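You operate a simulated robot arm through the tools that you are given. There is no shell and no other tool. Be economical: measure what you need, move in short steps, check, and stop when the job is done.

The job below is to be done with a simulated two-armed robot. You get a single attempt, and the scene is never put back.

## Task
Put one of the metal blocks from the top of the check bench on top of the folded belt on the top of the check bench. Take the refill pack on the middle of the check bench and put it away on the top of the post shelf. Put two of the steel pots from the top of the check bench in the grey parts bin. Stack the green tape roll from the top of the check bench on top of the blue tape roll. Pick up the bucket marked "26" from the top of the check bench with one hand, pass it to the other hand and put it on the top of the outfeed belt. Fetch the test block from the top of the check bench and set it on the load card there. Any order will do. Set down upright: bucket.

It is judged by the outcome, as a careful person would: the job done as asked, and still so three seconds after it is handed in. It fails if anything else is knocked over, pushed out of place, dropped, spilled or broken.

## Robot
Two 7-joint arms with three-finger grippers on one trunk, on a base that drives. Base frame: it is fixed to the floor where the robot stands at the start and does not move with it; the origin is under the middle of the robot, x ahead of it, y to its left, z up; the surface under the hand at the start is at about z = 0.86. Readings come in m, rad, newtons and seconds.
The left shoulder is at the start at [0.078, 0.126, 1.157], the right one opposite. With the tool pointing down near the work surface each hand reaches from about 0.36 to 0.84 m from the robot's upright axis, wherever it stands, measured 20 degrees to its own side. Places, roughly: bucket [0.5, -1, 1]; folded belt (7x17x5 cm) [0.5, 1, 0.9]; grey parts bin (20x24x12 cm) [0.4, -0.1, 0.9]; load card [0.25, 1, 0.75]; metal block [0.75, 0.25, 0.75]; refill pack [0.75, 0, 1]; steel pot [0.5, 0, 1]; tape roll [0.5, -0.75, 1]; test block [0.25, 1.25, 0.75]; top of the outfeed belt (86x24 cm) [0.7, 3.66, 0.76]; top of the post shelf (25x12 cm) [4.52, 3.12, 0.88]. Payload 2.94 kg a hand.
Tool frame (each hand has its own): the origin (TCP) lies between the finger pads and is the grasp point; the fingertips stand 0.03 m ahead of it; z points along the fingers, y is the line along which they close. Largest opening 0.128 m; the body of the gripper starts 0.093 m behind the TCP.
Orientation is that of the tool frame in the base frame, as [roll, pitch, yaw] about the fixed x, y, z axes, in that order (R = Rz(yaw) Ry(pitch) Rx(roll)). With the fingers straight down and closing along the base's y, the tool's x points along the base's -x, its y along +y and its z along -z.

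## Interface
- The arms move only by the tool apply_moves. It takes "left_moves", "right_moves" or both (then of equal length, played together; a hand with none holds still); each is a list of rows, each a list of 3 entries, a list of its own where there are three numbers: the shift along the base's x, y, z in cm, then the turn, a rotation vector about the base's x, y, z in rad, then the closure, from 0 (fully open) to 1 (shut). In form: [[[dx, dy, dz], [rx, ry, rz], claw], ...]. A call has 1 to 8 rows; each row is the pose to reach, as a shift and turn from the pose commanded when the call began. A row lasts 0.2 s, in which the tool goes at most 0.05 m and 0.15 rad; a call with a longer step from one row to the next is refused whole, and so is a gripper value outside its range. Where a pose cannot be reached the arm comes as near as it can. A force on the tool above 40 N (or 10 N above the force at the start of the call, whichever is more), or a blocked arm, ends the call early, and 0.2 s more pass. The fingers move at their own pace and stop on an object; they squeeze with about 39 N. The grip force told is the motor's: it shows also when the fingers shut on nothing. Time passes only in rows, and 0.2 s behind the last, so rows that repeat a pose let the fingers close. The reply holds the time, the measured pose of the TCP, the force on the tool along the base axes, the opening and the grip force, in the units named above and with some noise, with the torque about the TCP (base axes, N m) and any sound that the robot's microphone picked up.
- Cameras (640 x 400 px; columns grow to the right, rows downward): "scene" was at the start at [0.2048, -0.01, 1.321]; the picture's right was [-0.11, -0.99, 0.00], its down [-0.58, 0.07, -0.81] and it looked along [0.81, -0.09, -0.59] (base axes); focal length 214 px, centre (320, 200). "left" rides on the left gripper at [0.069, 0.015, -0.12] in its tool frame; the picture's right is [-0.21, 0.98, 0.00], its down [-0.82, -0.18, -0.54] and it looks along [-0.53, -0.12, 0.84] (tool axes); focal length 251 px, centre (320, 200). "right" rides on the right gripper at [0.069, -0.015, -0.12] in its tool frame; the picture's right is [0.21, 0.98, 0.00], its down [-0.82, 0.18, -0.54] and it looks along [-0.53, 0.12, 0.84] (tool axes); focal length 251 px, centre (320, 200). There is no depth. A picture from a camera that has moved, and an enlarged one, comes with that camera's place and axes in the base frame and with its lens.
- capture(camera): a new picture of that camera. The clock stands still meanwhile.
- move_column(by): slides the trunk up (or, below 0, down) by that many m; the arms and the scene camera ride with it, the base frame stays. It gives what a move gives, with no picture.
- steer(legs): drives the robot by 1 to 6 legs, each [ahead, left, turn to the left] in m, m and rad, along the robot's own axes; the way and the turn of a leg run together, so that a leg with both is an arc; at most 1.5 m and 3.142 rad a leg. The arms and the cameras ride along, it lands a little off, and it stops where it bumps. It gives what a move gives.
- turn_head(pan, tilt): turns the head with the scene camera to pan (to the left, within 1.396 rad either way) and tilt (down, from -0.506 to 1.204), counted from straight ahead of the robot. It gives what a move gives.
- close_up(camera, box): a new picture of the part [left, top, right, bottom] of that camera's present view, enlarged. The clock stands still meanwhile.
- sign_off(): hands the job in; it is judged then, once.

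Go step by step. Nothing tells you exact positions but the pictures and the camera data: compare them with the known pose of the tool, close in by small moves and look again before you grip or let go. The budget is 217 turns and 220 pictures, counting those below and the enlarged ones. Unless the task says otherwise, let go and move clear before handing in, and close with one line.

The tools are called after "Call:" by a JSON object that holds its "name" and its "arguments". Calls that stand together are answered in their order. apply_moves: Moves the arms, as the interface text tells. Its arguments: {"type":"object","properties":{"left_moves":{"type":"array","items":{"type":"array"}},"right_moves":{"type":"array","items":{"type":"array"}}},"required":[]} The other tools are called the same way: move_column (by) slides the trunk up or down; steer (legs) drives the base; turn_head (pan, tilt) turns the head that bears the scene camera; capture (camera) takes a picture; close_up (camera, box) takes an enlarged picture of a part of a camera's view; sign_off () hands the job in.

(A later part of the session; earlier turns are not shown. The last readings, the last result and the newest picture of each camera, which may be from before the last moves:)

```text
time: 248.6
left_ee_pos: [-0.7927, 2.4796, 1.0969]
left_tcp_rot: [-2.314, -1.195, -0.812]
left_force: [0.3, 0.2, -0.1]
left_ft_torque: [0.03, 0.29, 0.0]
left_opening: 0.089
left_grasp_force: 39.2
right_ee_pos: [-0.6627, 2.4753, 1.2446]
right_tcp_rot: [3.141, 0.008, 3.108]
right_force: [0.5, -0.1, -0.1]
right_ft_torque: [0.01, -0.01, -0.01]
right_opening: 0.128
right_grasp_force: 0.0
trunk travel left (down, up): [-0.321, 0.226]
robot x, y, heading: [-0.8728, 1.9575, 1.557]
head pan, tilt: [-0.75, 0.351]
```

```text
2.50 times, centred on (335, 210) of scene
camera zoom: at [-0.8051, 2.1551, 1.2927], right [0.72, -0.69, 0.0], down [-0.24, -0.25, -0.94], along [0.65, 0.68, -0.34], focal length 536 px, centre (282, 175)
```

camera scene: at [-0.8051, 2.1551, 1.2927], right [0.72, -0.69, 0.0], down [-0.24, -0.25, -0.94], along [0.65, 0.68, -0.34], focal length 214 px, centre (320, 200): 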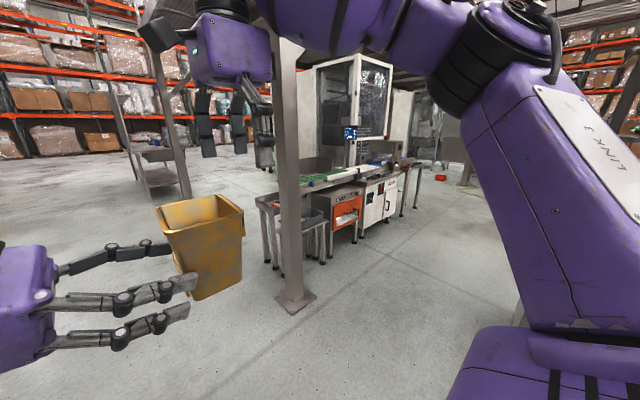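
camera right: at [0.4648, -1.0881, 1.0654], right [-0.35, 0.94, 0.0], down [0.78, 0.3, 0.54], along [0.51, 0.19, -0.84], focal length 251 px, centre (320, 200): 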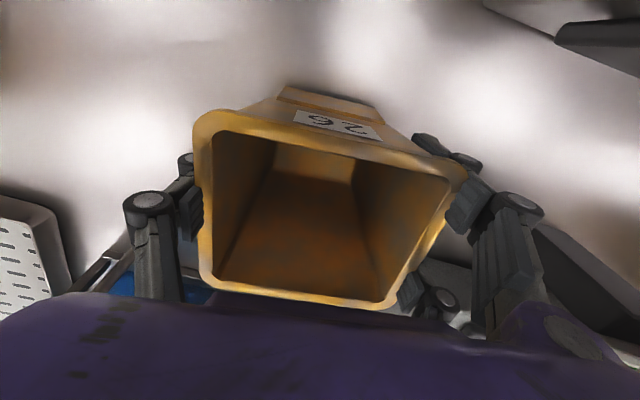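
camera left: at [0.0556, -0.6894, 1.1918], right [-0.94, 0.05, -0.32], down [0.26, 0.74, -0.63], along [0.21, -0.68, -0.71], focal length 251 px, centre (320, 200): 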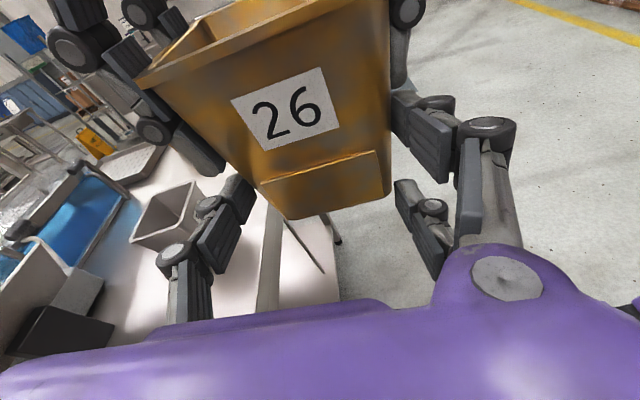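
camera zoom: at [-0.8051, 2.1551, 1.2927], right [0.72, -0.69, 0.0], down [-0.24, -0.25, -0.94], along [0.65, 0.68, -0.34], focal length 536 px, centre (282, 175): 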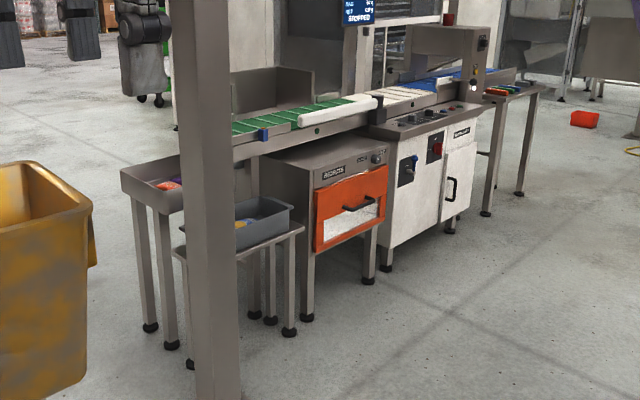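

The green belt at about x 0.27–1.13, y 3.66 is the outfeed; the post stands at ≈[-0.07, 3.17]. I'll drive through the corridor at y≈2.55 and face the belt.

Call:
{"name": "steer", "arguments": {"legs": [[0.59, 0, 0], [0, 0, -1.557], [1.42, 0, 0], [0, 0, 1.571]]}}

Call:
{"name": "turn_head", "arguments": {"pan": -0.1, "tilt": 0.5}}

Call:
{"name": "capture", "arguments": {"camera": "scene"}}

```text
time: 266.3
left_ee_pos: [0.6623, 3.042, 1.0961]
left_tcp_rot: [-2.315, -1.198, -0.811]
left_force: [-0.5, 0.4, 0.5]
left_ft_torque: [0.03, 0.24, 0.0]
left_opening: 0.0888
left_grasp_force: 39.5
right_ee_pos: [0.7941, 3.0366, 1.2435]
right_tcp_rot: [3.142, 0.007, 3.105]
right_force: [0.2, -0.1, 0.7]
right_ft_torque: [0.03, 0.01, -0.02]
right_opening: 0.1281
right_grasp_force: 0.1
trunk travel left (down, up): [-0.321, 0.226]
robot x, y, heading: [0.5851, 2.5187, 1.559]
head pan, tilt: [-0.75, 0.351]
```

```text
time: 267.3
left_ee_pos: [0.6623, 3.0428, 1.0962]
left_tcp_rot: [-2.316, -1.195, -0.812]
left_force: [0.1, -0.6, 0.2]
left_ft_torque: [0.03, 0.29, -0.02]
left_opening: 0.0888
left_grasp_force: 39.1
right_ee_pos: [0.7956, 3.0363, 1.2433]
right_tcp_rot: [-3.141, 0.009, 3.105]
right_force: [-0.3, 0.5, 0.0]
right_ft_torque: [0.02, -0.03, 0.05]
right_opening: 0.128
right_grasp_force: 0.1
trunk travel left (down, up): [-0.321, 0.226]
robot x, y, heading: [0.5851, 2.5198, 1.555]
head pan, tilt: [-0.099, 0.499]
```

```text
42 pictures are left
camera scene: at [0.5976, 2.7405, 1.279], right [0.99, -0.12, 0.0], down [-0.06, -0.48, -0.88], along [0.1, 0.87, -0.48], focal length 214 px, centre (320, 200)
```

scene: 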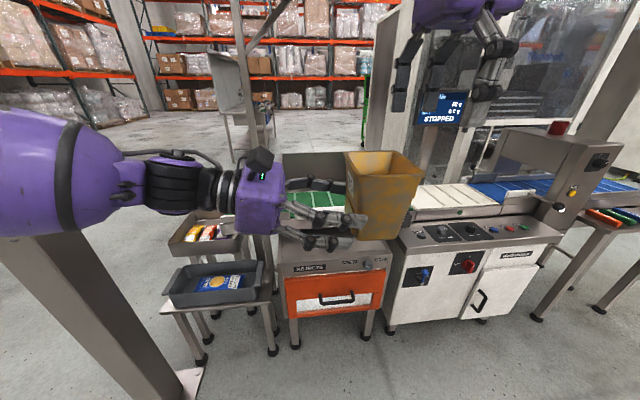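

The bucket is in front of the green belt. Checking the belt surface with the right-hand camera and a zoom.

Call:
{"name": "close_up", "arguments": {"camera": "scene", "box": [260, 130, 460, 260]}}

Call:
{"name": "capture", "arguments": {"camera": "left"}}

```text
3.08 times, centred on (360, 195) of scene
camera zoom: at [0.5976, 2.7405, 1.279], right [0.99, -0.12, 0.0], down [-0.06, -0.48, -0.88], along [0.1, 0.87, -0.48], focal length 660 px, centre (197, 215)
```

zoom: 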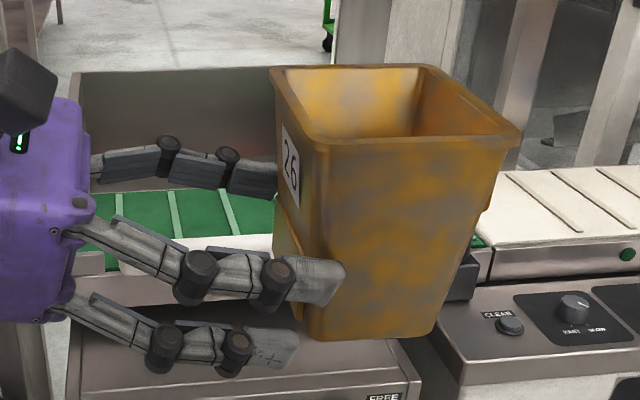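

```text
40 pictures are left
camera left: at [0.5648, 3.0034, 1.1861], right [-0.08, -0.88, -0.46], down [-0.73, 0.37, -0.58], along [0.68, 0.29, -0.67], focal length 251 px, centre (320, 200)
```

left: 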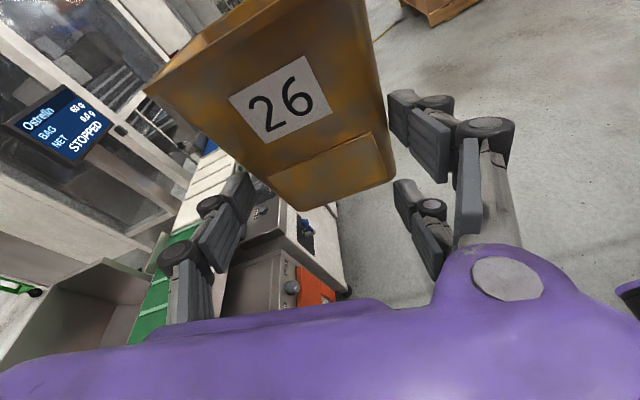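

The belt shows cross lines ~9 cm apart and a white guard along its front. I'll move 8.5 cm right and 40 cm ahead so the bucket can land around [0.79, 3.67].

Call:
{"name": "steer", "arguments": {"legs": [[0.0, -0.085, 0.015], [0.4, 0, 0]]}}

Call:
{"name": "capture", "arguments": {"camera": "scene"}}

```text
time: 270.8
left_ee_pos: [0.7316, 3.4405, 1.0963]
left_tcp_rot: [-2.317, -1.194, -0.789]
left_force: [-0.4, 0.6, 0.3]
left_ft_torque: [0.0, 0.25, 0.03]
left_opening: 0.0885
left_grasp_force: 39.0
right_ee_pos: [0.8631, 3.4389, 1.2434]
right_tcp_rot: [3.141, 0.009, 3.131]
right_force: [-0.3, 0.7, 0.0]
right_ft_torque: [-0.02, -0.02, 0.0]
right_opening: 0.128
right_grasp_force: 0.0
trunk travel left (down, up): [-0.321, 0.226]
robot x, y, heading: [0.6659, 2.913, 1.582]
head pan, tilt: [-0.099, 0.499]
```

```text
39 pictures are left
camera scene: at [0.6741, 3.1376, 1.279], right [1.0, -0.09, 0.0], down [-0.04, -0.48, -0.88], along [0.08, 0.87, -0.48], focal length 214 px, centre (320, 200)
```

scene: 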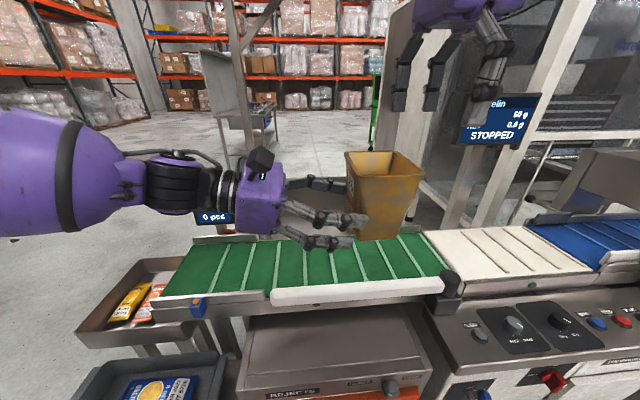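

Clear view: the bucket should land between two belt lines at about [0.803, 3.665]. Extend the left arm forward 22 cm.

Call:
{"name": "apply_moves", "arguments": {"left_moves": [[[0.2, 3, 0], [0, 0, 0], 0.65], [[0.4, 6, 0], [0, 0, 0], 0.65], [[0.6, 9, 0], [0, 0, 0], 0.65], [[0.8, 12, 0], [0, 0, 0], 0.65], [[1, 15, 0], [0, 0, 0], 0.65], [[1, 18, 0], [0, 0, 0], 0.65], [[1, 21, 0], [0, 0, 0], 0.65], [[1, 22.5, 0], [0, 0, 0], 0.65]]}}

Call:
{"name": "close_up", "arguments": {"camera": "scene", "box": [240, 100, 480, 300]}}

```text
time: 272.6
left_ee_pos: [0.6996, 3.5626, 1.0945]
left_tcp_rot: [-2.317, -1.196, -0.786]
left_force: [-0.4, 0.8, 0.3]
left_ft_torque: [0.01, 0.23, -0.02]
left_opening: 0.0886
left_grasp_force: 39.0
left hand out of reach, approached as far as the arm can: row 4, 5, 6, 7, 8
right_ee_pos: [0.8642, 3.4393, 1.2437]
right_tcp_rot: [-3.141, 0.01, 3.132]
right_force: [0.0, 0.5, 0.6]
right_ft_torque: [-0.03, -0.02, -0.02]
right_opening: 0.1279
right_grasp_force: 0.1
trunk travel left (down, up): [-0.321, 0.226]
robot x, y, heading: [0.6696, 2.912, 1.578]
head pan, tilt: [-0.099, 0.499]
```

```text
2.00 times, centred on (360, 200) of scene
camera zoom: at [0.6735, 3.1382, 1.2788], right [1.0, -0.09, 0.0], down [-0.04, -0.48, -0.88], along [0.08, 0.87, -0.48], focal length 429 px, centre (240, 200)
```

zoom: 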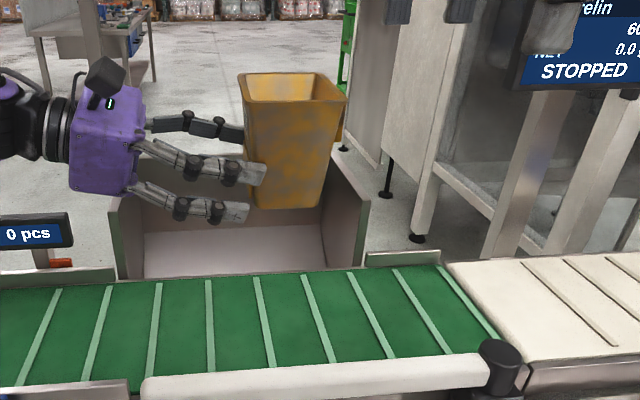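

Arm at full stretch; drive ahead another 11 cm slowly so the bucket centres on the belt.

Call:
{"name": "steer", "arguments": {"legs": [[0.11, -0.03, 0]]}}

Call:
{"name": "close_up", "arguments": {"camera": "scene", "box": [240, 100, 480, 300]}}

```text
time: 273.8
left_ee_pos: [0.7298, 3.6725, 1.0954]
left_tcp_rot: [-2.316, -1.196, -0.789]
left_force: [0.0, 0.2, -4.3]
left_ft_torque: [0.03, 0.26, -0.02]
left_opening: 0.0884
left_grasp_force: 39.0
right_ee_pos: [0.8923, 3.5474, 1.2442]
right_tcp_rot: [3.141, 0.009, 3.13]
right_force: [-0.5, 0.3, -0.7]
right_ft_torque: [0.01, -0.01, 0.02]
right_opening: 0.1279
right_grasp_force: 0.2
trunk travel left (down, up): [-0.321, 0.226]
robot x, y, heading: [0.6987, 3.0238, 1.58]
head pan, tilt: [-0.099, 0.499]
```

```text
2.00 times, centred on (360, 200) of scene
camera zoom: at [0.7029, 3.2469, 1.279], right [1.0, -0.09, 0.0], down [-0.04, -0.48, -0.88], along [0.08, 0.87, -0.48], focal length 429 px, centre (240, 200)
```

zoom: 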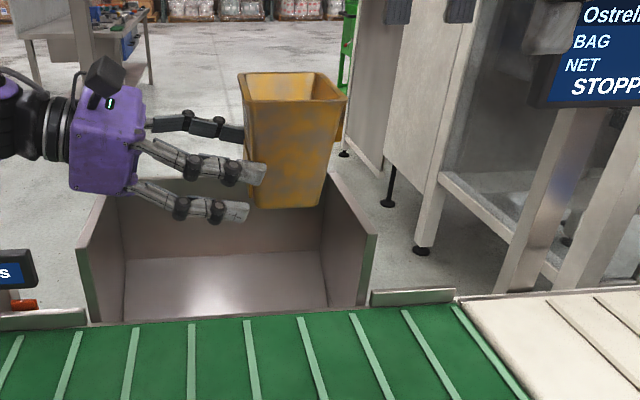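

Bucket is plumb and nearly over a slot; shift 2 cm right, lower the trunk 16 cm, then use the arm for the rest to keep the elbow high.

Call:
{"name": "steer", "arguments": {"legs": [[0.015, -0.02, 0]]}}

Call:
{"name": "move_column", "arguments": {"by": -0.16}}

Call:
{"name": "apply_moves", "arguments": {"left_moves": [[[0, 0, -3], [0, 0, 0], 0.65], [[0, 0, -6], [0, 0, 0], 0.65], [[0, 0, -9], [0, 0, 0], 0.65]]}}

Call:
{"name": "capture", "arguments": {"camera": "scene"}}

```text
time: 274.7
left_ee_pos: [0.7473, 3.6858, 1.0954]
left_tcp_rot: [-2.316, -1.194, -0.789]
left_force: [-0.1, 0.1, -3.5]
left_ft_torque: [0.03, 0.3, -0.01]
left_opening: 0.0886
left_grasp_force: 38.8
right_ee_pos: [0.912, 3.5621, 1.2439]
right_tcp_rot: [3.138, 0.012, 3.133]
right_force: [0.3, 0.2, -0.1]
right_ft_torque: [0.05, 0.03, 0.01]
right_opening: 0.1279
right_grasp_force: 0.0
trunk travel left (down, up): [-0.321, 0.226]
robot x, y, heading: [0.7158, 3.0376, 1.58]
head pan, tilt: [-0.099, 0.499]
```

```text
time: 276.5
left_ee_pos: [0.7481, 3.6859, 0.9355]
left_tcp_rot: [-2.313, -1.193, -0.793]
left_force: [0.9, -0.3, -3.6]
left_ft_torque: [0.03, 0.26, 0.02]
left_opening: 0.0885
left_grasp_force: 39.0
right_ee_pos: [0.9119, 3.5621, 1.085]
right_tcp_rot: [3.139, 0.009, 3.131]
right_force: [0.0, -0.6, -0.3]
right_ft_torque: [0.03, 0.02, 0.02]
right_opening: 0.1281
right_grasp_force: 0.0
trunk travel left (down, up): [-0.161, 0.386]
robot x, y, heading: [0.7166, 3.0441, 1.583]
head pan, tilt: [-0.099, 0.499]
```

```text
time: 277.3
left_ee_pos: [0.7468, 3.6884, 0.844]
left_tcp_rot: [-2.315, -1.195, -0.788]
left_force: [-0.3, -0.2, -3.6]
left_ft_torque: [0.02, 0.3, 0.0]
left_opening: 0.0885
left_grasp_force: 38.9
right_ee_pos: [0.9114, 3.5633, 1.0837]
right_tcp_rot: [-3.142, 0.009, 3.133]
right_force: [0.1, 0.8, 0.3]
right_ft_torque: [-0.02, 0.0, 0.0]
right_opening: 0.1281
right_grasp_force: 0.1
trunk travel left (down, up): [-0.161, 0.386]
robot x, y, heading: [0.7154, 3.0429, 1.574]
head pan, tilt: [-0.099, 0.499]
```

```text
36 pictures are left
camera scene: at [0.7217, 3.313, 1.1087], right [1.0, -0.09, 0.0], down [-0.04, -0.48, -0.88], along [0.08, 0.87, -0.48], focal length 214 px, centre (320, 200)
```

scene: 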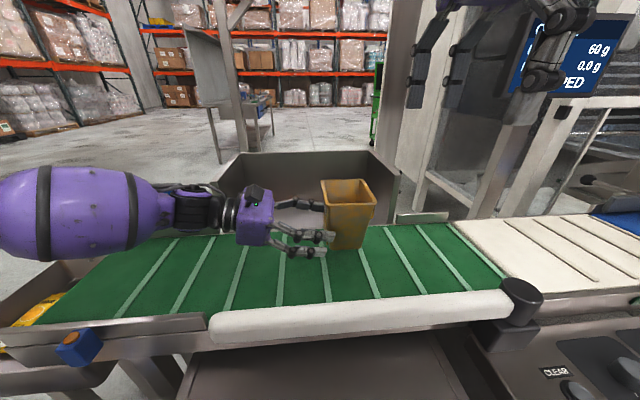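

The bucket is right above a slot between lines. Lowering in small steps until it stands.

Call:
{"name": "apply_moves", "arguments": {"left_moves": [[[0, 0, -1.5], [0, 0, 0], 0.65], [[0, 0, -3], [0, 0, 0], 0.65], [[0, 0, -3.8], [0, 0, 0], 0.65], [[0, 0, -4.3], [0, 0, 0], 0.65]]}}

Call:
{"name": "close_up", "arguments": {"camera": "scene", "box": [260, 150, 440, 300]}}

```text
time: 278.3
left_ee_pos: [0.7502, 3.6833, 0.8115]
left_tcp_rot: [-2.288, -1.198, -0.819]
left_force: [-5.0, -14.5, 34.9]
left_ft_torque: [-2.22, 0.07, -0.34]
left_opening: 0.0898
left_grasp_force: 38.5
right_ee_pos: [0.9112, 3.5591, 1.0867]
right_tcp_rot: [3.136, 0.01, 3.133]
right_force: [-0.2, 0.7, -0.6]
right_ft_torque: [0.02, 0.0, 0.01]
right_opening: 0.128
right_grasp_force: 0.0
trunk travel left (down, up): [-0.161, 0.386]
robot x, y, heading: [0.715, 3.0405, 1.579]
head pan, tilt: [-0.099, 0.499]
```

```text
2.67 times, centred on (350, 225) of scene
camera zoom: at [0.7211, 3.3081, 1.1104], right [1.0, -0.09, 0.0], down [-0.04, -0.47, -0.88], along [0.08, 0.88, -0.48], focal length 572 px, centre (240, 133)
```

zoom: 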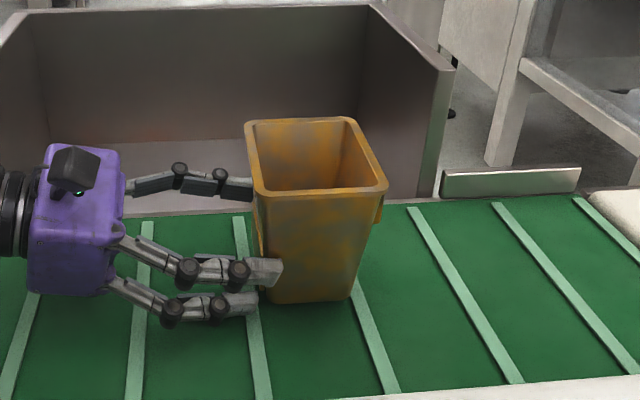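

A lower finger touches the belt before the bucket does (about 1 cm gap). Raise slightly, roll the hand ~7° so the bucket's edge comes down, then lower gently again.

Call:
{"name": "apply_moves", "arguments": {"left_moves": [[[0, 0, 1.2], [0, 0, 0], 0.65], [[0, 0, 1.2], [-0.13, 0, 0], 0.65], [[0, 0, 0.6], [-0.13, 0, 0], 0.65], [[0, 0, 0.2], [-0.13, 0, 0], 0.65], [[0, 0, -0.1], [-0.13, 0, 0], 0.65]]}}

Call:
{"name": "close_up", "arguments": {"camera": "scene", "box": [260, 150, 440, 300]}}

```text
time: 279.5
left_ee_pos: [0.7472, 3.6852, 0.8062]
left_tcp_rot: [-2.616, -1.277, -0.505]
left_force: [-14.8, -7.6, 21.4]
left_ft_torque: [-1.49, 0.63, -0.77]
left_opening: 0.0896
left_grasp_force: 39.2
right_ee_pos: [0.9095, 3.561, 1.0856]
right_tcp_rot: [3.137, 0.01, 3.133]
right_force: [0.6, -0.5, 0.4]
right_ft_torque: [0.02, -0.02, -0.02]
right_opening: 0.1278
right_grasp_force: 0.0
trunk travel left (down, up): [-0.161, 0.386]
robot x, y, heading: [0.7146, 3.0371, 1.585]
head pan, tilt: [-0.099, 0.499]
```

```text
2.67 times, centred on (350, 225) of scene
camera zoom: at [0.7201, 3.3098, 1.1098], right [1.0, -0.09, 0.0], down [-0.04, -0.47, -0.88], along [0.08, 0.88, -0.48], focal length 572 px, centre (240, 133)
```

zoom: 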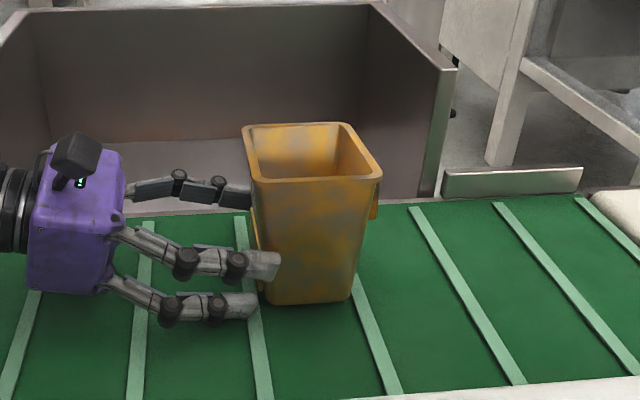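

The bucket edge is within a few millimetres of the belt. Ease up a hair and open slowly.

Call:
{"name": "apply_moves", "arguments": {"left_moves": [[[0, 0, 0.1], [0, 0, 0], 0.27], [[0, 0, 0.2], [0, 0, 0], 0.22], [[0, 0, 0.3], [0, 0, 0], 0.15], [[0, 0, 0.3], [0, 0, 0], 0.1], [[0, 0, 0.3], [0, 0, 0], 0.1]]}}

Call:
{"name": "close_up", "arguments": {"camera": "scene", "box": [260, 150, 440, 300]}}

```text
time: 280.7
left_ee_pos: [0.7484, 3.6862, 0.8048]
left_tcp_rot: [-2.632, -1.271, -0.489]
left_force: [9.5, 3.3, 10.6]
left_ft_torque: [-0.43, -0.49, 0.5]
left_opening: 0.1108
left_grasp_force: 0.1
right_ee_pos: [0.9127, 3.5625, 1.0849]
right_tcp_rot: [3.141, 0.009, 3.133]
right_force: [0.3, 0.0, -0.6]
right_ft_torque: [0.02, 0.0, -0.02]
right_opening: 0.1282
right_grasp_force: 0.0
trunk travel left (down, up): [-0.161, 0.386]
robot x, y, heading: [0.7126, 3.0408, 1.58]
head pan, tilt: [-0.099, 0.499]
```

```text
2.67 times, centred on (350, 225) of scene
camera zoom: at [0.7225, 3.3116, 1.1091], right [1.0, -0.09, 0.0], down [-0.04, -0.48, -0.88], along [0.08, 0.87, -0.48], focal length 572 px, centre (240, 133)
```

zoom: 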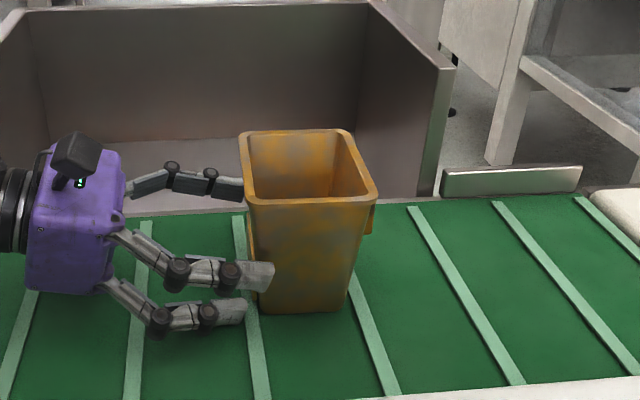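

Bucket 26 stands upright on the belt. Withdraw the left hand straight back along its axis, then up.

Call:
{"name": "apply_moves", "arguments": {"left_moves": [[[-1, 0, 0.5], [0, 0, 0], 0.05], [[-4, 0, 1.2], [0, 0, 0], 0.0], [[-8, 0, 2.2], [0, 0, 0], 0.0], [[-12, 0, 3.4], [0, 0, 0], 0.0], [[-13, -2, 7.5], [0, 0, 0], 0.0], [[-13, -5, 11], [0, 0, 0], 0.0], [[-13, -9, 13], [0, 0, 0], 0.0], [[-13, -13, 15], [0, 0, 0], 0.0]]}}

Call:
{"name": "move_column", "arguments": {"by": 0.2}}

Call:
{"name": "close_up", "arguments": {"camera": "scene", "box": [160, 120, 500, 330]}}

```text
time: 282.5
left_ee_pos: [0.6187, 3.5563, 0.9537]
left_tcp_rot: [-2.633, -1.273, -0.488]
left_force: [0.5, -0.1, 0.2]
left_ft_torque: [0.01, 0.01, 0.02]
left_opening: 0.1279
left_grasp_force: 0.1
right_ee_pos: [0.9115, 3.5617, 1.0848]
right_tcp_rot: [3.139, 0.01, 3.132]
right_force: [-0.4, -0.5, -0.5]
right_ft_torque: [0.03, -0.01, 0.05]
right_opening: 0.128
right_grasp_force: 0.0
trunk travel left (down, up): [-0.161, 0.386]
robot x, y, heading: [0.7157, 3.0418, 1.58]
head pan, tilt: [-0.099, 0.499]
```

```text
time: 284.7
left_ee_pos: [0.6185, 3.5578, 1.1546]
left_tcp_rot: [-2.635, -1.275, -0.487]
left_force: [-1.2, 0.3, 0.1]
left_ft_torque: [-0.01, -0.01, -0.02]
left_opening: 0.1281
left_grasp_force: 0.0
right_ee_pos: [0.9116, 3.5635, 1.283]
right_tcp_rot: [-3.141, 0.012, 3.133]
right_force: [1.2, 0.0, 0.6]
right_ft_torque: [0.01, 0.02, 0.05]
right_opening: 0.1279
right_grasp_force: 0.0
trunk travel left (down, up): [-0.361, 0.186]
robot x, y, heading: [0.7137, 3.0392, 1.579]
head pan, tilt: [-0.099, 0.499]
```

```text
1.88 times, centred on (330, 225) of scene
camera zoom: at [0.7223, 3.2524, 1.3181], right [1.0, -0.09, 0.0], down [-0.04, -0.48, -0.88], along [0.08, 0.87, -0.48], focal length 404 px, centre (301, 153)
```

zoom: 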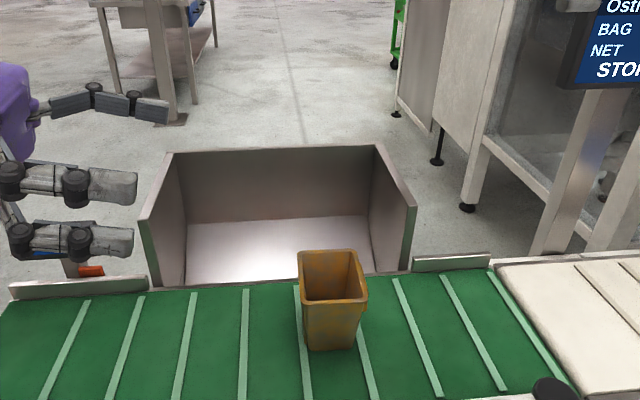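

Bucket task done. Back out the way I came and return to the bench for the refill pack.

Call:
{"name": "steer", "arguments": {"legs": [[-0.5, 0, 0], [0, 0, -1.58], [-1.5, 0, 0], [0, -1.5, 0], [0, -0.67, 0], [0.8, 0, 0]]}}

Call:
{"name": "turn_head", "arguments": {"pan": -0.35, "tilt": 0.65}}

Call:
{"name": "capture", "arguments": {"camera": "scene"}}

```text
time: 321.1
left_ee_pos: [0.6146, 0.4483, 1.1549]
left_tcp_rot: [-2.634, -1.274, -2.047]
left_force: [-0.3, -1.1, -0.5]
left_ft_torque: [-0.01, 0.03, -0.03]
left_opening: 0.1279
left_grasp_force: 0.1
right_ee_pos: [0.6232, 0.1551, 1.2839]
right_tcp_rot: [3.141, 0.007, 1.573]
right_force: [-0.2, -0.5, 0.3]
right_ft_torque: [-0.01, 0.0, -0.02]
right_opening: 0.128
right_grasp_force: 0.1
trunk travel left (down, up): [-0.361, 0.186]
robot x, y, heading: [0.0989, 0.3436, 0.022]
head pan, tilt: [-0.099, 0.499]
```

```text
time: 321.9
left_ee_pos: [0.6135, 0.4495, 1.1535]
left_tcp_rot: [-2.635, -1.274, -2.045]
left_force: [0.8, 0.1, -0.6]
left_ft_torque: [-0.01, 0.0, -0.02]
left_opening: 0.128
left_grasp_force: 0.0
right_ee_pos: [0.6235, 0.1552, 1.2846]
right_tcp_rot: [3.139, 0.009, 1.574]
right_force: [0.3, 0.6, -0.4]
right_ft_torque: [-0.04, -0.01, -0.04]
right_opening: 0.1283
right_grasp_force: 0.0
trunk travel left (down, up): [-0.361, 0.186]
robot x, y, heading: [0.1, 0.3466, 0.023]
head pan, tilt: [-0.351, 0.649]
```

```text
31 pictures are left
camera scene: at [0.3021, 0.3193, 1.3049], right [-0.32, -0.95, 0.0], down [-0.57, 0.19, -0.8], along [0.75, -0.26, -0.6], focal length 214 px, centre (320, 200)
```

scene: 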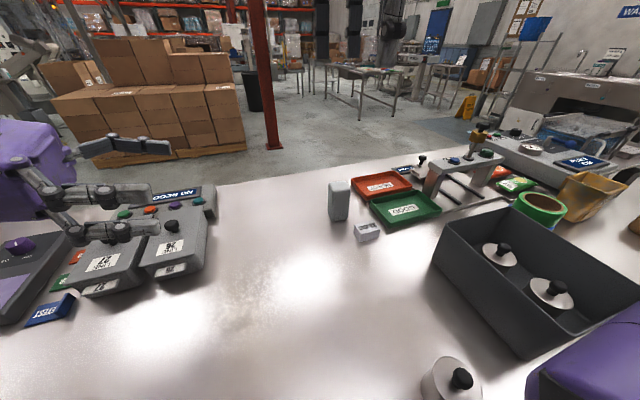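

Robot is well placed at the bench. Move the right hand above the refill pack at about [0.755, 0.10].

Call:
{"name": "apply_moves", "arguments": {"right_moves": [[[3.5, -1.4, -2], [0, 0, 0], 0.2], [[7, -2.8, -4], [0, 0, 0], 0.2], [[10.5, -4.2, -7], [0, 0, 0], 0.2], [[13, -5.5, -10.5], [0, 0, 0], 0.2], [[13, -5.5, -14], [0, 0, 0], 0.2]]}}

Call:
{"name": "capture", "arguments": {"camera": "right"}}

Call:
{"name": "close_up", "arguments": {"camera": "scene", "box": [290, 130, 430, 250]}}

```text
time: 323.1
left_ee_pos: [0.615, 0.4492, 1.1521]
left_tcp_rot: [-2.638, -1.274, -2.043]
left_force: [0.8, -0.9, 0.3]
left_ft_torque: [-0.01, 0.04, -0.03]
left_opening: 0.128
left_grasp_force: 0.0
right_ee_pos: [0.753, 0.0994, 1.1434]
right_tcp_rot: [3.141, 0.007, 1.573]
right_force: [0.9, -0.5, 0.3]
right_ft_torque: [0.01, 0.06, 0.0]
right_opening: 0.1022
right_grasp_force: 0.1
right hand out of reach, approached as far as the arm can: row 3, 4
trunk travel left (down, up): [-0.361, 0.186]
robot x, y, heading: [0.1, 0.3433, 0.018]
head pan, tilt: [-0.351, 0.649]
```

```text
30 pictures are left
camera right: at [0.7381, 0.1702, 1.2618], right [0.98, 0.22, 0.0], down [0.18, -0.82, 0.55], along [0.12, -0.54, -0.84], focal length 251 px, centre (320, 200)
```

right: 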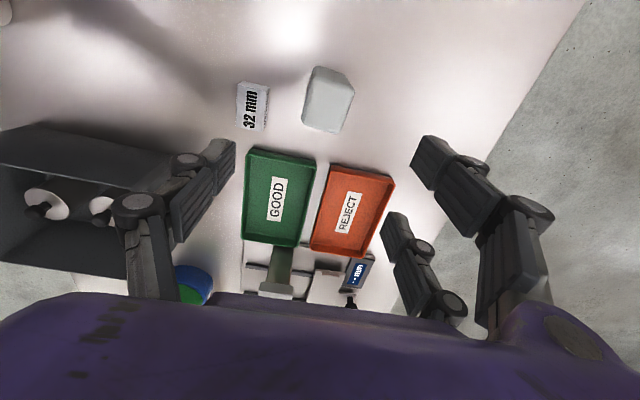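

```text
3.33 times, centred on (360, 190) of scene
camera zoom: at [0.3037, 0.3197, 1.3045], right [-0.32, -0.95, 0.0], down [-0.57, 0.19, -0.8], along [0.75, -0.26, -0.61], focal length 715 px, centre (187, 233)
```

zoom: 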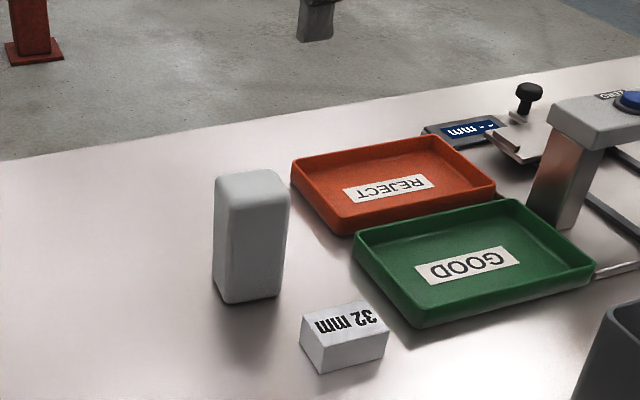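

Call:
{"name": "close_up", "arguments": {"camera": "right", "box": [270, 50, 390, 150]}}

```text
4.00 times, centred on (330, 100) of right
camera zoom: at [0.7381, 0.1702, 1.2618], right [0.98, 0.22, 0.0], down [0.18, -0.82, 0.55], along [0.12, -0.54, -0.84], focal length 1006 px, centre (280, 600)
```

zoom: 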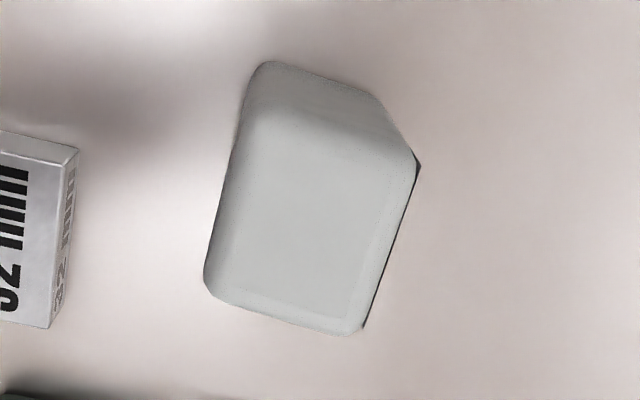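

Pack top spans x 0.736–0.782, y 0.084–0.131. Align at [0.759, 0.1075] with a 7.4 cm opening and descend.

Call:
{"name": "apply_moves", "arguments": {"right_moves": [[[0.6, 0.8, -3], [0, 0, 0], 0.42], [[0.6, 0.8, -7.5], [0, 0, 0], 0.42], [[0.6, 0.8, -12], [0, 0, 0], 0.42]]}}

Call:
{"name": "capture", "arguments": {"camera": "right"}}

```text
time: 323.9
left_ee_pos: [0.6146, 0.4482, 1.1533]
left_tcp_rot: [-2.636, -1.274, -2.044]
left_force: [0.4, 0.3, -0.4]
left_ft_torque: [0.0, -0.03, 0.0]
left_opening: 0.1279
left_grasp_force: 0.1
right_ee_pos: [0.7599, 0.1063, 1.023]
right_tcp_rot: [3.139, 0.009, 1.575]
right_force: [-0.1, 0.3, -0.5]
right_ft_torque: [-0.04, 0.0, -0.01]
right_opening: 0.0741
right_grasp_force: 0.0
right hand out of reach, approached as far as the arm can: row 1
trunk travel left (down, up): [-0.361, 0.186]
robot x, y, heading: [0.1014, 0.3475, 0.024]
head pan, tilt: [-0.351, 0.649]
```

```text
27 pictures are left
camera right: at [0.7444, 0.1774, 1.1412], right [0.98, 0.22, 0.0], down [0.18, -0.82, 0.55], along [0.12, -0.53, -0.84], focal length 251 px, centre (320, 200)
```

right: 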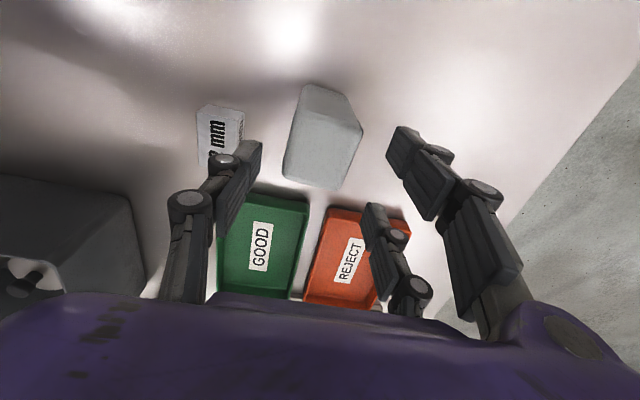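

Good clearance both sides. Descend and grip.

Call:
{"name": "apply_moves", "arguments": {"right_moves": [[[0, 0.4, -4], [0, 0, 0], 0.42], [[0, 0.4, -8], [0, 0, 0], 0.42], [[0, 0.4, -10], [0, 0, 0], 0.42], [[0, 0.4, -10], [0, 0, 0], 0.6], [[0, 0.4, -10], [0, 0, 0], 0.85], [[0, 0.4, -10], [0, 0, 0], 0.85]]}}

Call:
{"name": "apply_moves", "arguments": {"right_moves": [[[0, 0, 3], [0, 0, 0], 0.85], [[0, 0, 7], [0, 0, 0], 0.85], [[0, 0, 11], [0, 0, 0], 0.85], [[-2, 0, 15], [0, 0, 0], 0.85], [[-6, 0, 18], [0, 0, 0], 0.85], [[-10, 0, 18], [0, 0, 0], 0.85], [[-14, 0, 18], [0, 0, 0], 0.85], [[-18, 0, 18], [0, 0, 0], 0.85]]}}

Call:
{"name": "capture", "arguments": {"camera": "right"}}

```text
time: 325.3
left_ee_pos: [0.6149, 0.448, 1.1546]
left_tcp_rot: [-2.634, -1.275, -2.045]
left_force: [-0.1, 0.6, 0.4]
left_ft_torque: [-0.01, 0.02, -0.03]
left_opening: 0.1281
left_grasp_force: 0.0
right_ee_pos: [0.7601, 0.1089, 0.9248]
right_tcp_rot: [3.139, 0.01, 1.575]
right_force: [0.4, 0.3, -0.1]
right_ft_torque: [0.04, -0.11, 0.01]
right_opening: 0.0495
right_grasp_force: 39.1
trunk travel left (down, up): [-0.361, 0.186]
robot x, y, heading: [0.0977, 0.3465, 0.022]
head pan, tilt: [-0.351, 0.649]
```

```text
time: 327.1
left_ee_pos: [0.6123, 0.4475, 1.1536]
left_tcp_rot: [-2.631, -1.27, -2.049]
left_force: [-0.5, 0.4, 0.8]
left_ft_torque: [0.02, -0.01, 0.01]
left_opening: 0.128
left_grasp_force: 0.0
right_ee_pos: [0.5786, 0.1113, 1.1042]
right_tcp_rot: [3.139, 0.007, 1.574]
right_force: [-0.4, 0.5, -4.0]
right_ft_torque: [0.01, -0.04, -0.02]
right_opening: 0.0494
right_grasp_force: 38.8
trunk travel left (down, up): [-0.361, 0.186]
robot x, y, heading: [0.0962, 0.3442, 0.023]
head pan, tilt: [-0.351, 0.649]
```

```text
26 pictures are left
camera right: at [0.5627, 0.1822, 1.2227], right [0.98, 0.22, 0.0], down [0.18, -0.82, 0.55], along [0.12, -0.53, -0.84], focal length 251 px, centre (320, 200)
```

right: 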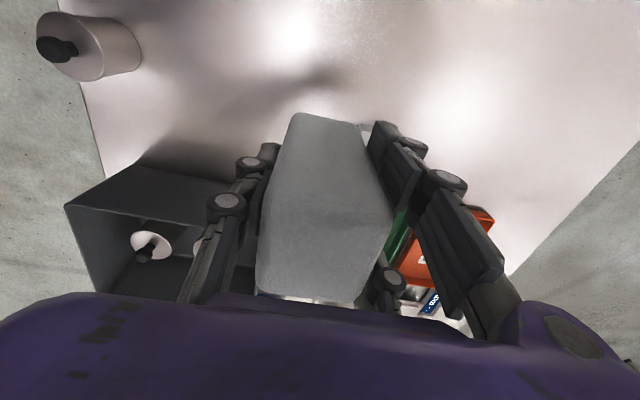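

The refill pack is held firmly. Drive out and along the corridor toward the post shelf, then look.

Call:
{"name": "steer", "arguments": {"legs": [[-0.85, 0, -0.022], [0, 1.5, 0], [0, 0.73, 0], [1.5, 0, 0], [0.9, 0, 0]]}}

Call:
{"name": "turn_head", "arguments": {"pan": 0.1, "tilt": 0.2}}

Call:
{"name": "capture", "arguments": {"camera": "scene"}}

```text
time: 362.3
left_ee_pos: [2.125, 2.7697, 1.1555]
left_tcp_rot: [-2.634, -1.274, -2.019]
left_force: [-0.3, 0.0, -1.1]
left_ft_torque: [0.02, 0.02, -0.01]
left_opening: 0.1281
left_grasp_force: 0.1
right_ee_pos: [2.0997, 2.4324, 1.1036]
right_tcp_rot: [3.139, 0.008, 1.6]
right_force: [-0.2, 0.5, -3.3]
right_ft_torque: [-0.01, 0.04, -0.03]
right_opening: 0.0493
right_grasp_force: 39.1
trunk travel left (down, up): [-0.361, 0.186]
robot x, y, heading: [1.6138, 2.6522, 0.046]
head pan, tilt: [-0.351, 0.649]
```

```text
time: 363.2
left_ee_pos: [2.1249, 2.7691, 1.1544]
left_tcp_rot: [-2.633, -1.275, -2.018]
left_force: [0.3, 0.2, 0.3]
left_ft_torque: [-0.02, -0.03, 0.06]
left_opening: 0.1279
left_grasp_force: 0.1
right_ee_pos: [2.1004, 2.4318, 1.1045]
right_tcp_rot: [3.138, 0.009, 1.601]
right_force: [-0.9, -0.1, -2.4]
right_ft_torque: [-0.02, -0.02, -0.03]
right_opening: 0.0491
right_grasp_force: 38.9
trunk travel left (down, up): [-0.361, 0.186]
robot x, y, heading: [1.6112, 2.6502, 0.049]
head pan, tilt: [0.099, 0.201]
```

```text
25 pictures are left
camera scene: at [1.8258, 2.6717, 1.3458], right [0.15, -0.99, 0.0], down [-0.2, -0.03, -0.98], along [0.97, 0.14, -0.2], focal length 214 px, centre (320, 200)
```

scene: 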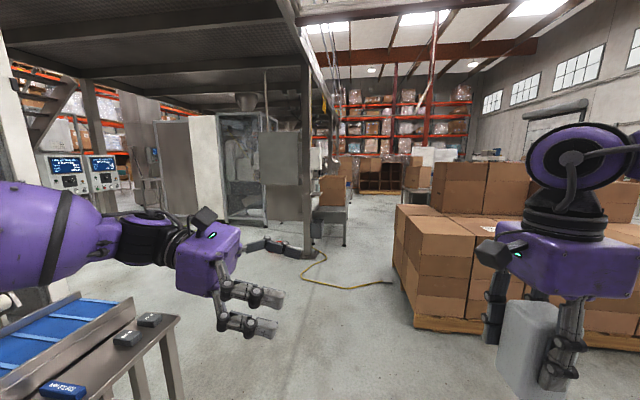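

Call:
{"name": "close_up", "arguments": {"camera": "scene", "box": [240, 110, 420, 310]}}

```text
2.00 times, centred on (330, 210) of scene
camera zoom: at [1.8258, 2.6717, 1.3458], right [0.15, -0.99, 0.0], down [-0.2, -0.03, -0.98], along [0.97, 0.14, -0.2], focal length 429 px, centre (300, 180)
```

zoom: 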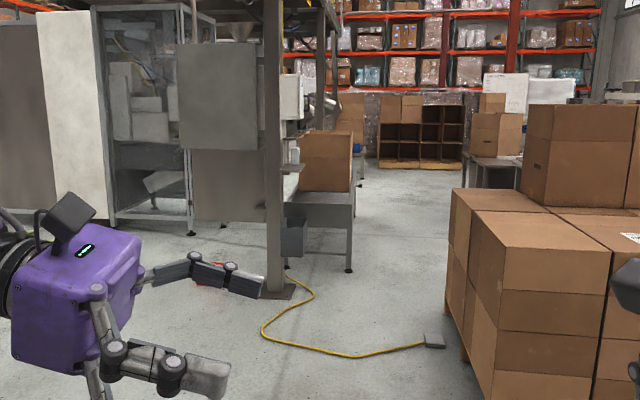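

The post stands at ≈[4.55, 3.24] with the small shelf on its near side; a yellow cable lies on the floor, so I'll approach from the west without crossing it. Drive closer and look.

Call:
{"name": "steer", "arguments": {"legs": [[0, 0, -0.049], [1.45, 0, 0], [0, 0.55, 0]]}}

Call:
{"name": "turn_head", "arguments": {"pan": 0.0, "tilt": 0.3}}

Call:
{"name": "capture", "arguments": {"camera": "scene"}}

```text
time: 375.6
left_ee_pos: [3.5463, 3.3065, 1.155]
left_tcp_rot: [-2.634, -1.273, -2.051]
left_force: [0.6, -0.6, 0.7]
left_ft_torque: [-0.01, -0.01, 0.01]
left_opening: 0.1279
left_grasp_force: 0.0
right_ee_pos: [3.5119, 2.9712, 1.104]
right_tcp_rot: [-3.142, 0.008, 1.567]
right_force: [1.2, -0.6, -3.3]
right_ft_torque: [-0.03, -0.04, 0.05]
right_opening: 0.0492
right_grasp_force: 39.0
trunk travel left (down, up): [-0.361, 0.186]
robot x, y, heading: [3.0314, 3.2046, 0.016]
head pan, tilt: [0.099, 0.201]
```

```text
time: 376.3
left_ee_pos: [3.5471, 3.306, 1.1541]
left_tcp_rot: [-2.633, -1.275, -2.051]
left_force: [0.1, -0.5, -0.7]
left_ft_torque: [-0.01, 0.0, 0.01]
left_opening: 0.128
left_grasp_force: 0.1
right_ee_pos: [3.5107, 2.9698, 1.104]
right_tcp_rot: [3.14, 0.009, 1.567]
right_force: [0.2, 0.7, -2.8]
right_ft_torque: [0.0, 0.02, 0.0]
right_opening: 0.0496
right_grasp_force: 39.1
trunk travel left (down, up): [-0.361, 0.186]
robot x, y, heading: [3.031, 3.2083, 0.011]
head pan, tilt: [0.0, 0.3]
```

```text
23 pictures are left
camera scene: at [3.2462, 3.2096, 1.3366], right [0.02, -1.0, 0.0], down [-0.3, 0.0, -0.96], along [0.96, 0.02, -0.3], focal length 214 px, centre (320, 200)
```

scene: 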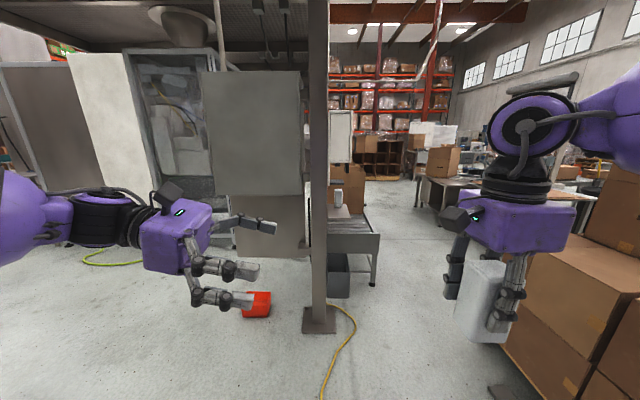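

Call:
{"name": "close_up", "arguments": {"camera": "scene", "box": [280, 90, 400, 260]}}

```text
2.35 times, centred on (340, 175) of scene
camera zoom: at [3.2462, 3.2096, 1.3366], right [0.02, -1.0, 0.0], down [-0.3, 0.0, -0.96], along [0.96, 0.02, -0.3], focal length 505 px, centre (273, 259)
```

zoom: 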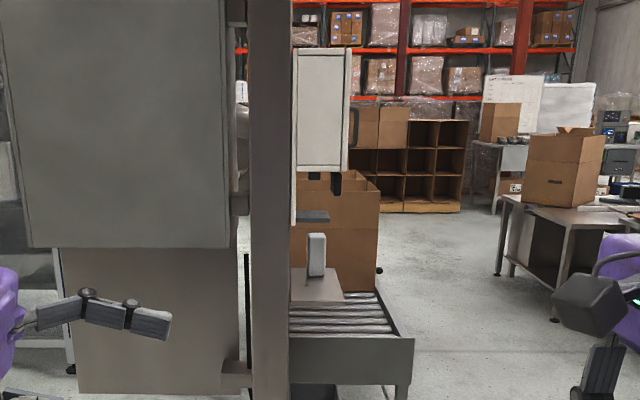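

The shelf (x≈4.39–4.64, y≈3.06–3.18) already carries a similar pack at its far end, and a cabinet hangs above it. I need a side view to check headroom.

Call:
{"name": "steer", "arguments": {"legs": [[0.4, -0.4, 0]]}}

Call:
{"name": "turn_head", "arguments": {"pan": 0.4, "tilt": 0.2}}

Call:
{"name": "close_up", "arguments": {"camera": "scene", "box": [200, 80, 440, 300]}}

```text
time: 380.4
left_ee_pos: [3.948, 2.9152, 1.1541]
left_tcp_rot: [-2.633, -1.275, -2.042]
left_force: [-0.3, 1.0, -0.5]
left_ft_torque: [0.01, 0.01, -0.05]
left_opening: 0.1279
left_grasp_force: 0.1
right_ee_pos: [3.9148, 2.5815, 1.104]
right_tcp_rot: [-3.141, 0.01, 1.575]
right_force: [0.1, -0.4, -3.9]
right_ft_torque: [-0.01, -0.03, 0.03]
right_opening: 0.0492
right_grasp_force: 38.5
trunk travel left (down, up): [-0.361, 0.186]
robot x, y, heading: [3.4332, 2.8128, 0.021]
head pan, tilt: [0.0, 0.3]
```

```text
time: 381.2
left_ee_pos: [3.948, 2.9181, 1.1547]
left_tcp_rot: [-2.634, -1.274, -2.044]
left_force: [0.1, 0.3, -0.9]
left_ft_torque: [0.03, 0.0, 0.0]
left_opening: 0.1276
left_grasp_force: 0.0
right_ee_pos: [3.9146, 2.5802, 1.1041]
right_tcp_rot: [3.139, 0.008, 1.576]
right_force: [0.2, 0.2, -3.5]
right_ft_torque: [-0.01, 0.0, 0.01]
right_opening: 0.0493
right_grasp_force: 39.1
trunk travel left (down, up): [-0.361, 0.186]
robot x, y, heading: [3.435, 2.8143, 0.027]
head pan, tilt: [0.4, 0.201]
```

```text
1.82 times, centred on (320, 190) of scene
camera zoom: at [3.6395, 2.8535, 1.3458], right [0.41, -0.91, 0.0], down [-0.18, -0.08, -0.98], along [0.89, 0.4, -0.2], focal length 390 px, centre (320, 218)
```

zoom: 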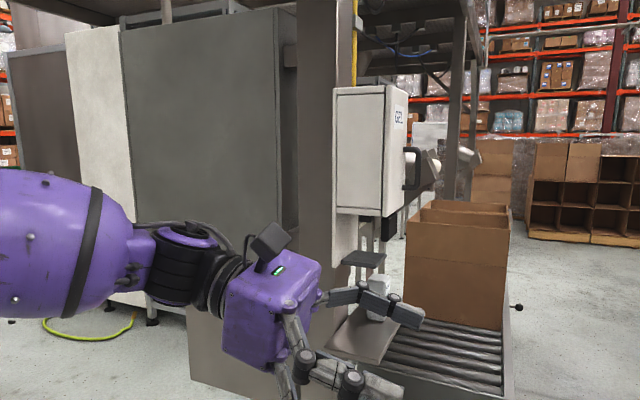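

The cabinet's near face is flush with the post (x≈4.49), so the front 9 cm of the shelf is open above. I'll turn the right hand back to y-closing and tuck the left arm, then drive to the west side.

Call:
{"name": "apply_moves", "arguments": {"right_moves": [[[0, 0, 0], [0, 0, 0.14], 0.85], [[0, 0, 0], [0, 0, 0.28], 0.85], [[0, 0, 0], [0, 0, 0.42], 0.85], [[0, 0, 0], [0, 0, 0.56], 0.85], [[0, 0, 0], [0, 0, 0.7], 0.85], [[0, 0, 0], [0, 0, 0.84], 0.85], [[0, 0, 0], [0, 0, 0.98], 0.85], [[0, 0, 0], [0, 0, 1.12], 0.85]], "left_moves": [[[-2, 1, 0], [0, 0, 0], 0], [[-4, 2, 0], [0, 0, 0], 0], [[-6, 3, 0], [0, 0, 0], 0], [[-8, 4, 0], [0, 0, 0], 0], [[-10, 5, 0], [0, 0, 0], 0], [[-12, 6, 0], [0, 0, 0], 0], [[-14, 7, 0], [0, 0, 0], 0], [[-14, 8, 0], [0, 0, 0], 0]]}}

Call:
{"name": "apply_moves", "arguments": {"right_moves": [[[0, 0, 0], [0, 0, 0.14], 0.85], [[0, 0, 0], [0, 0, 0.28], 0.85], [[0, 0, 0], [0, 0, 0.42], 0.85], [[0, 0, 0], [0, 0, 0.44], 0.85]]}}

Call:
{"name": "steer", "arguments": {"legs": [[0, 0.5, -0.027], [0.26, 0, 0]]}}

Call:
{"name": "capture", "arguments": {"camera": "right"}}

```text
time: 383.0
left_ee_pos: [3.8089, 2.9975, 1.155]
left_tcp_rot: [-2.638, -1.271, -2.04]
left_force: [-0.2, 0.0, -0.2]
left_ft_torque: [0.0, 0.02, 0.02]
left_opening: 0.1277
left_grasp_force: 0.1
right_ee_pos: [3.9154, 2.5805, 1.1047]
right_tcp_rot: [-3.141, 0.009, 2.7]
right_force: [0.6, 0.5, -3.2]
right_ft_torque: [-0.01, 0.03, -0.02]
right_opening: 0.0495
right_grasp_force: 39.5
trunk travel left (down, up): [-0.361, 0.186]
robot x, y, heading: [3.4312, 2.8156, 0.023]
head pan, tilt: [0.4, 0.201]
```

```text
time: 384.0
left_ee_pos: [3.8088, 2.9971, 1.1539]
left_tcp_rot: [-2.633, -1.274, -2.042]
left_force: [-0.9, 0.6, 0.6]
left_ft_torque: [0.01, -0.02, -0.01]
left_opening: 0.1279
left_grasp_force: 0.1
right_ee_pos: [3.9151, 2.5804, 1.1044]
right_tcp_rot: [3.141, 0.009, 3.137]
right_force: [-0.1, 0.2, -3.1]
right_ft_torque: [0.03, 0.02, 0.0]
right_opening: 0.0495
right_grasp_force: 39.1
trunk travel left (down, up): [-0.361, 0.186]
robot x, y, heading: [3.433, 2.8174, 0.027]
head pan, tilt: [0.4, 0.201]
```

```text
time: 390.4
left_ee_pos: [4.0701, 3.4882, 1.1544]
left_tcp_rot: [-2.633, -1.274, -2.074]
left_force: [-0.5, -1.0, -0.1]
left_ft_torque: [0.01, 0.02, -0.03]
left_opening: 0.128
left_grasp_force: 0.1
right_ee_pos: [4.1639, 3.0687, 1.1046]
right_tcp_rot: [3.14, 0.009, 3.107]
right_force: [0.9, -0.6, -2.8]
right_ft_torque: [-0.01, 0.03, 0.01]
right_opening: 0.0497
right_grasp_force: 38.8
trunk travel left (down, up): [-0.361, 0.186]
robot x, y, heading: [3.6874, 3.3147, -0.006]
head pan, tilt: [0.4, 0.201]
```

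```text
20 pictures are left
camera right: at [4.0938, 3.0569, 1.2225], right [-0.18, 0.98, 0.0], down [0.82, 0.15, 0.55], along [0.54, 0.1, -0.84], focal length 251 px, centre (320, 200)
```

right: 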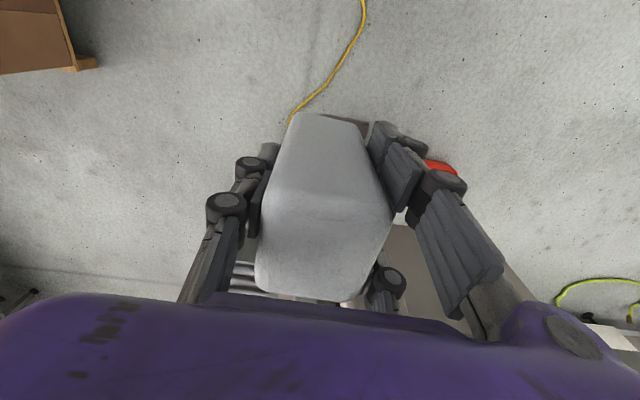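

Call:
{"name": "turn_head", "arguments": {"pan": -0.25, "tilt": 0.55}}

Call:
{"name": "capture", "arguments": {"camera": "scene"}}

```text
time: 391.5
left_ee_pos: [4.0703, 3.4886, 1.1541]
left_tcp_rot: [-2.634, -1.274, -2.073]
left_force: [-0.3, 0.2, 0.1]
left_ft_torque: [0.01, -0.05, -0.02]
left_opening: 0.1282
left_grasp_force: 0.0
right_ee_pos: [4.1646, 3.069, 1.1032]
right_tcp_rot: [3.139, 0.01, 3.107]
right_force: [1.0, 0.1, -3.7]
right_ft_torque: [0.02, 0.0, 0.01]
right_opening: 0.0494
right_grasp_force: 38.7
trunk travel left (down, up): [-0.361, 0.186]
robot x, y, heading: [3.6916, 3.3165, -0.008]
head pan, tilt: [-0.25, 0.55]
```

```text
19 pictures are left
camera scene: at [3.8984, 3.2916, 1.3136], right [-0.25, -0.97, 0.0], down [-0.51, 0.13, -0.85], along [0.83, -0.22, -0.52], focal length 214 px, centre (320, 200)
```

scene: 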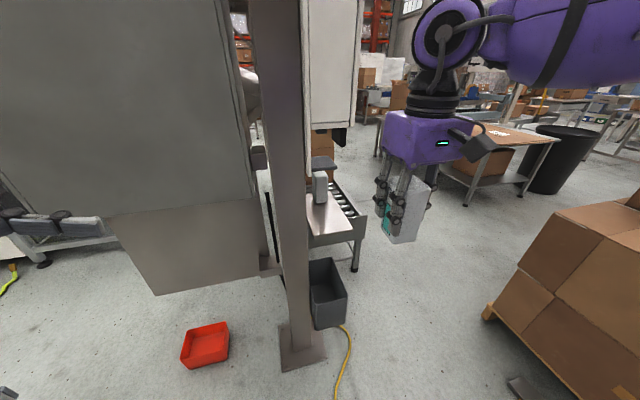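

Call:
{"name": "close_up", "arguments": {"camera": "scene", "box": [270, 100, 390, 260]}}

```text
2.50 times, centred on (330, 180) of scene
camera zoom: at [3.8984, 3.2916, 1.3136], right [-0.25, -0.97, 0.0], down [-0.51, 0.13, -0.85], along [0.83, -0.22, -0.52], focal length 536 px, centre (295, 250)
```

zoom: 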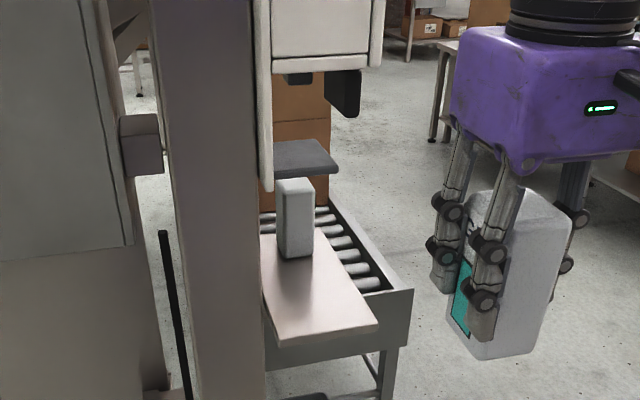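

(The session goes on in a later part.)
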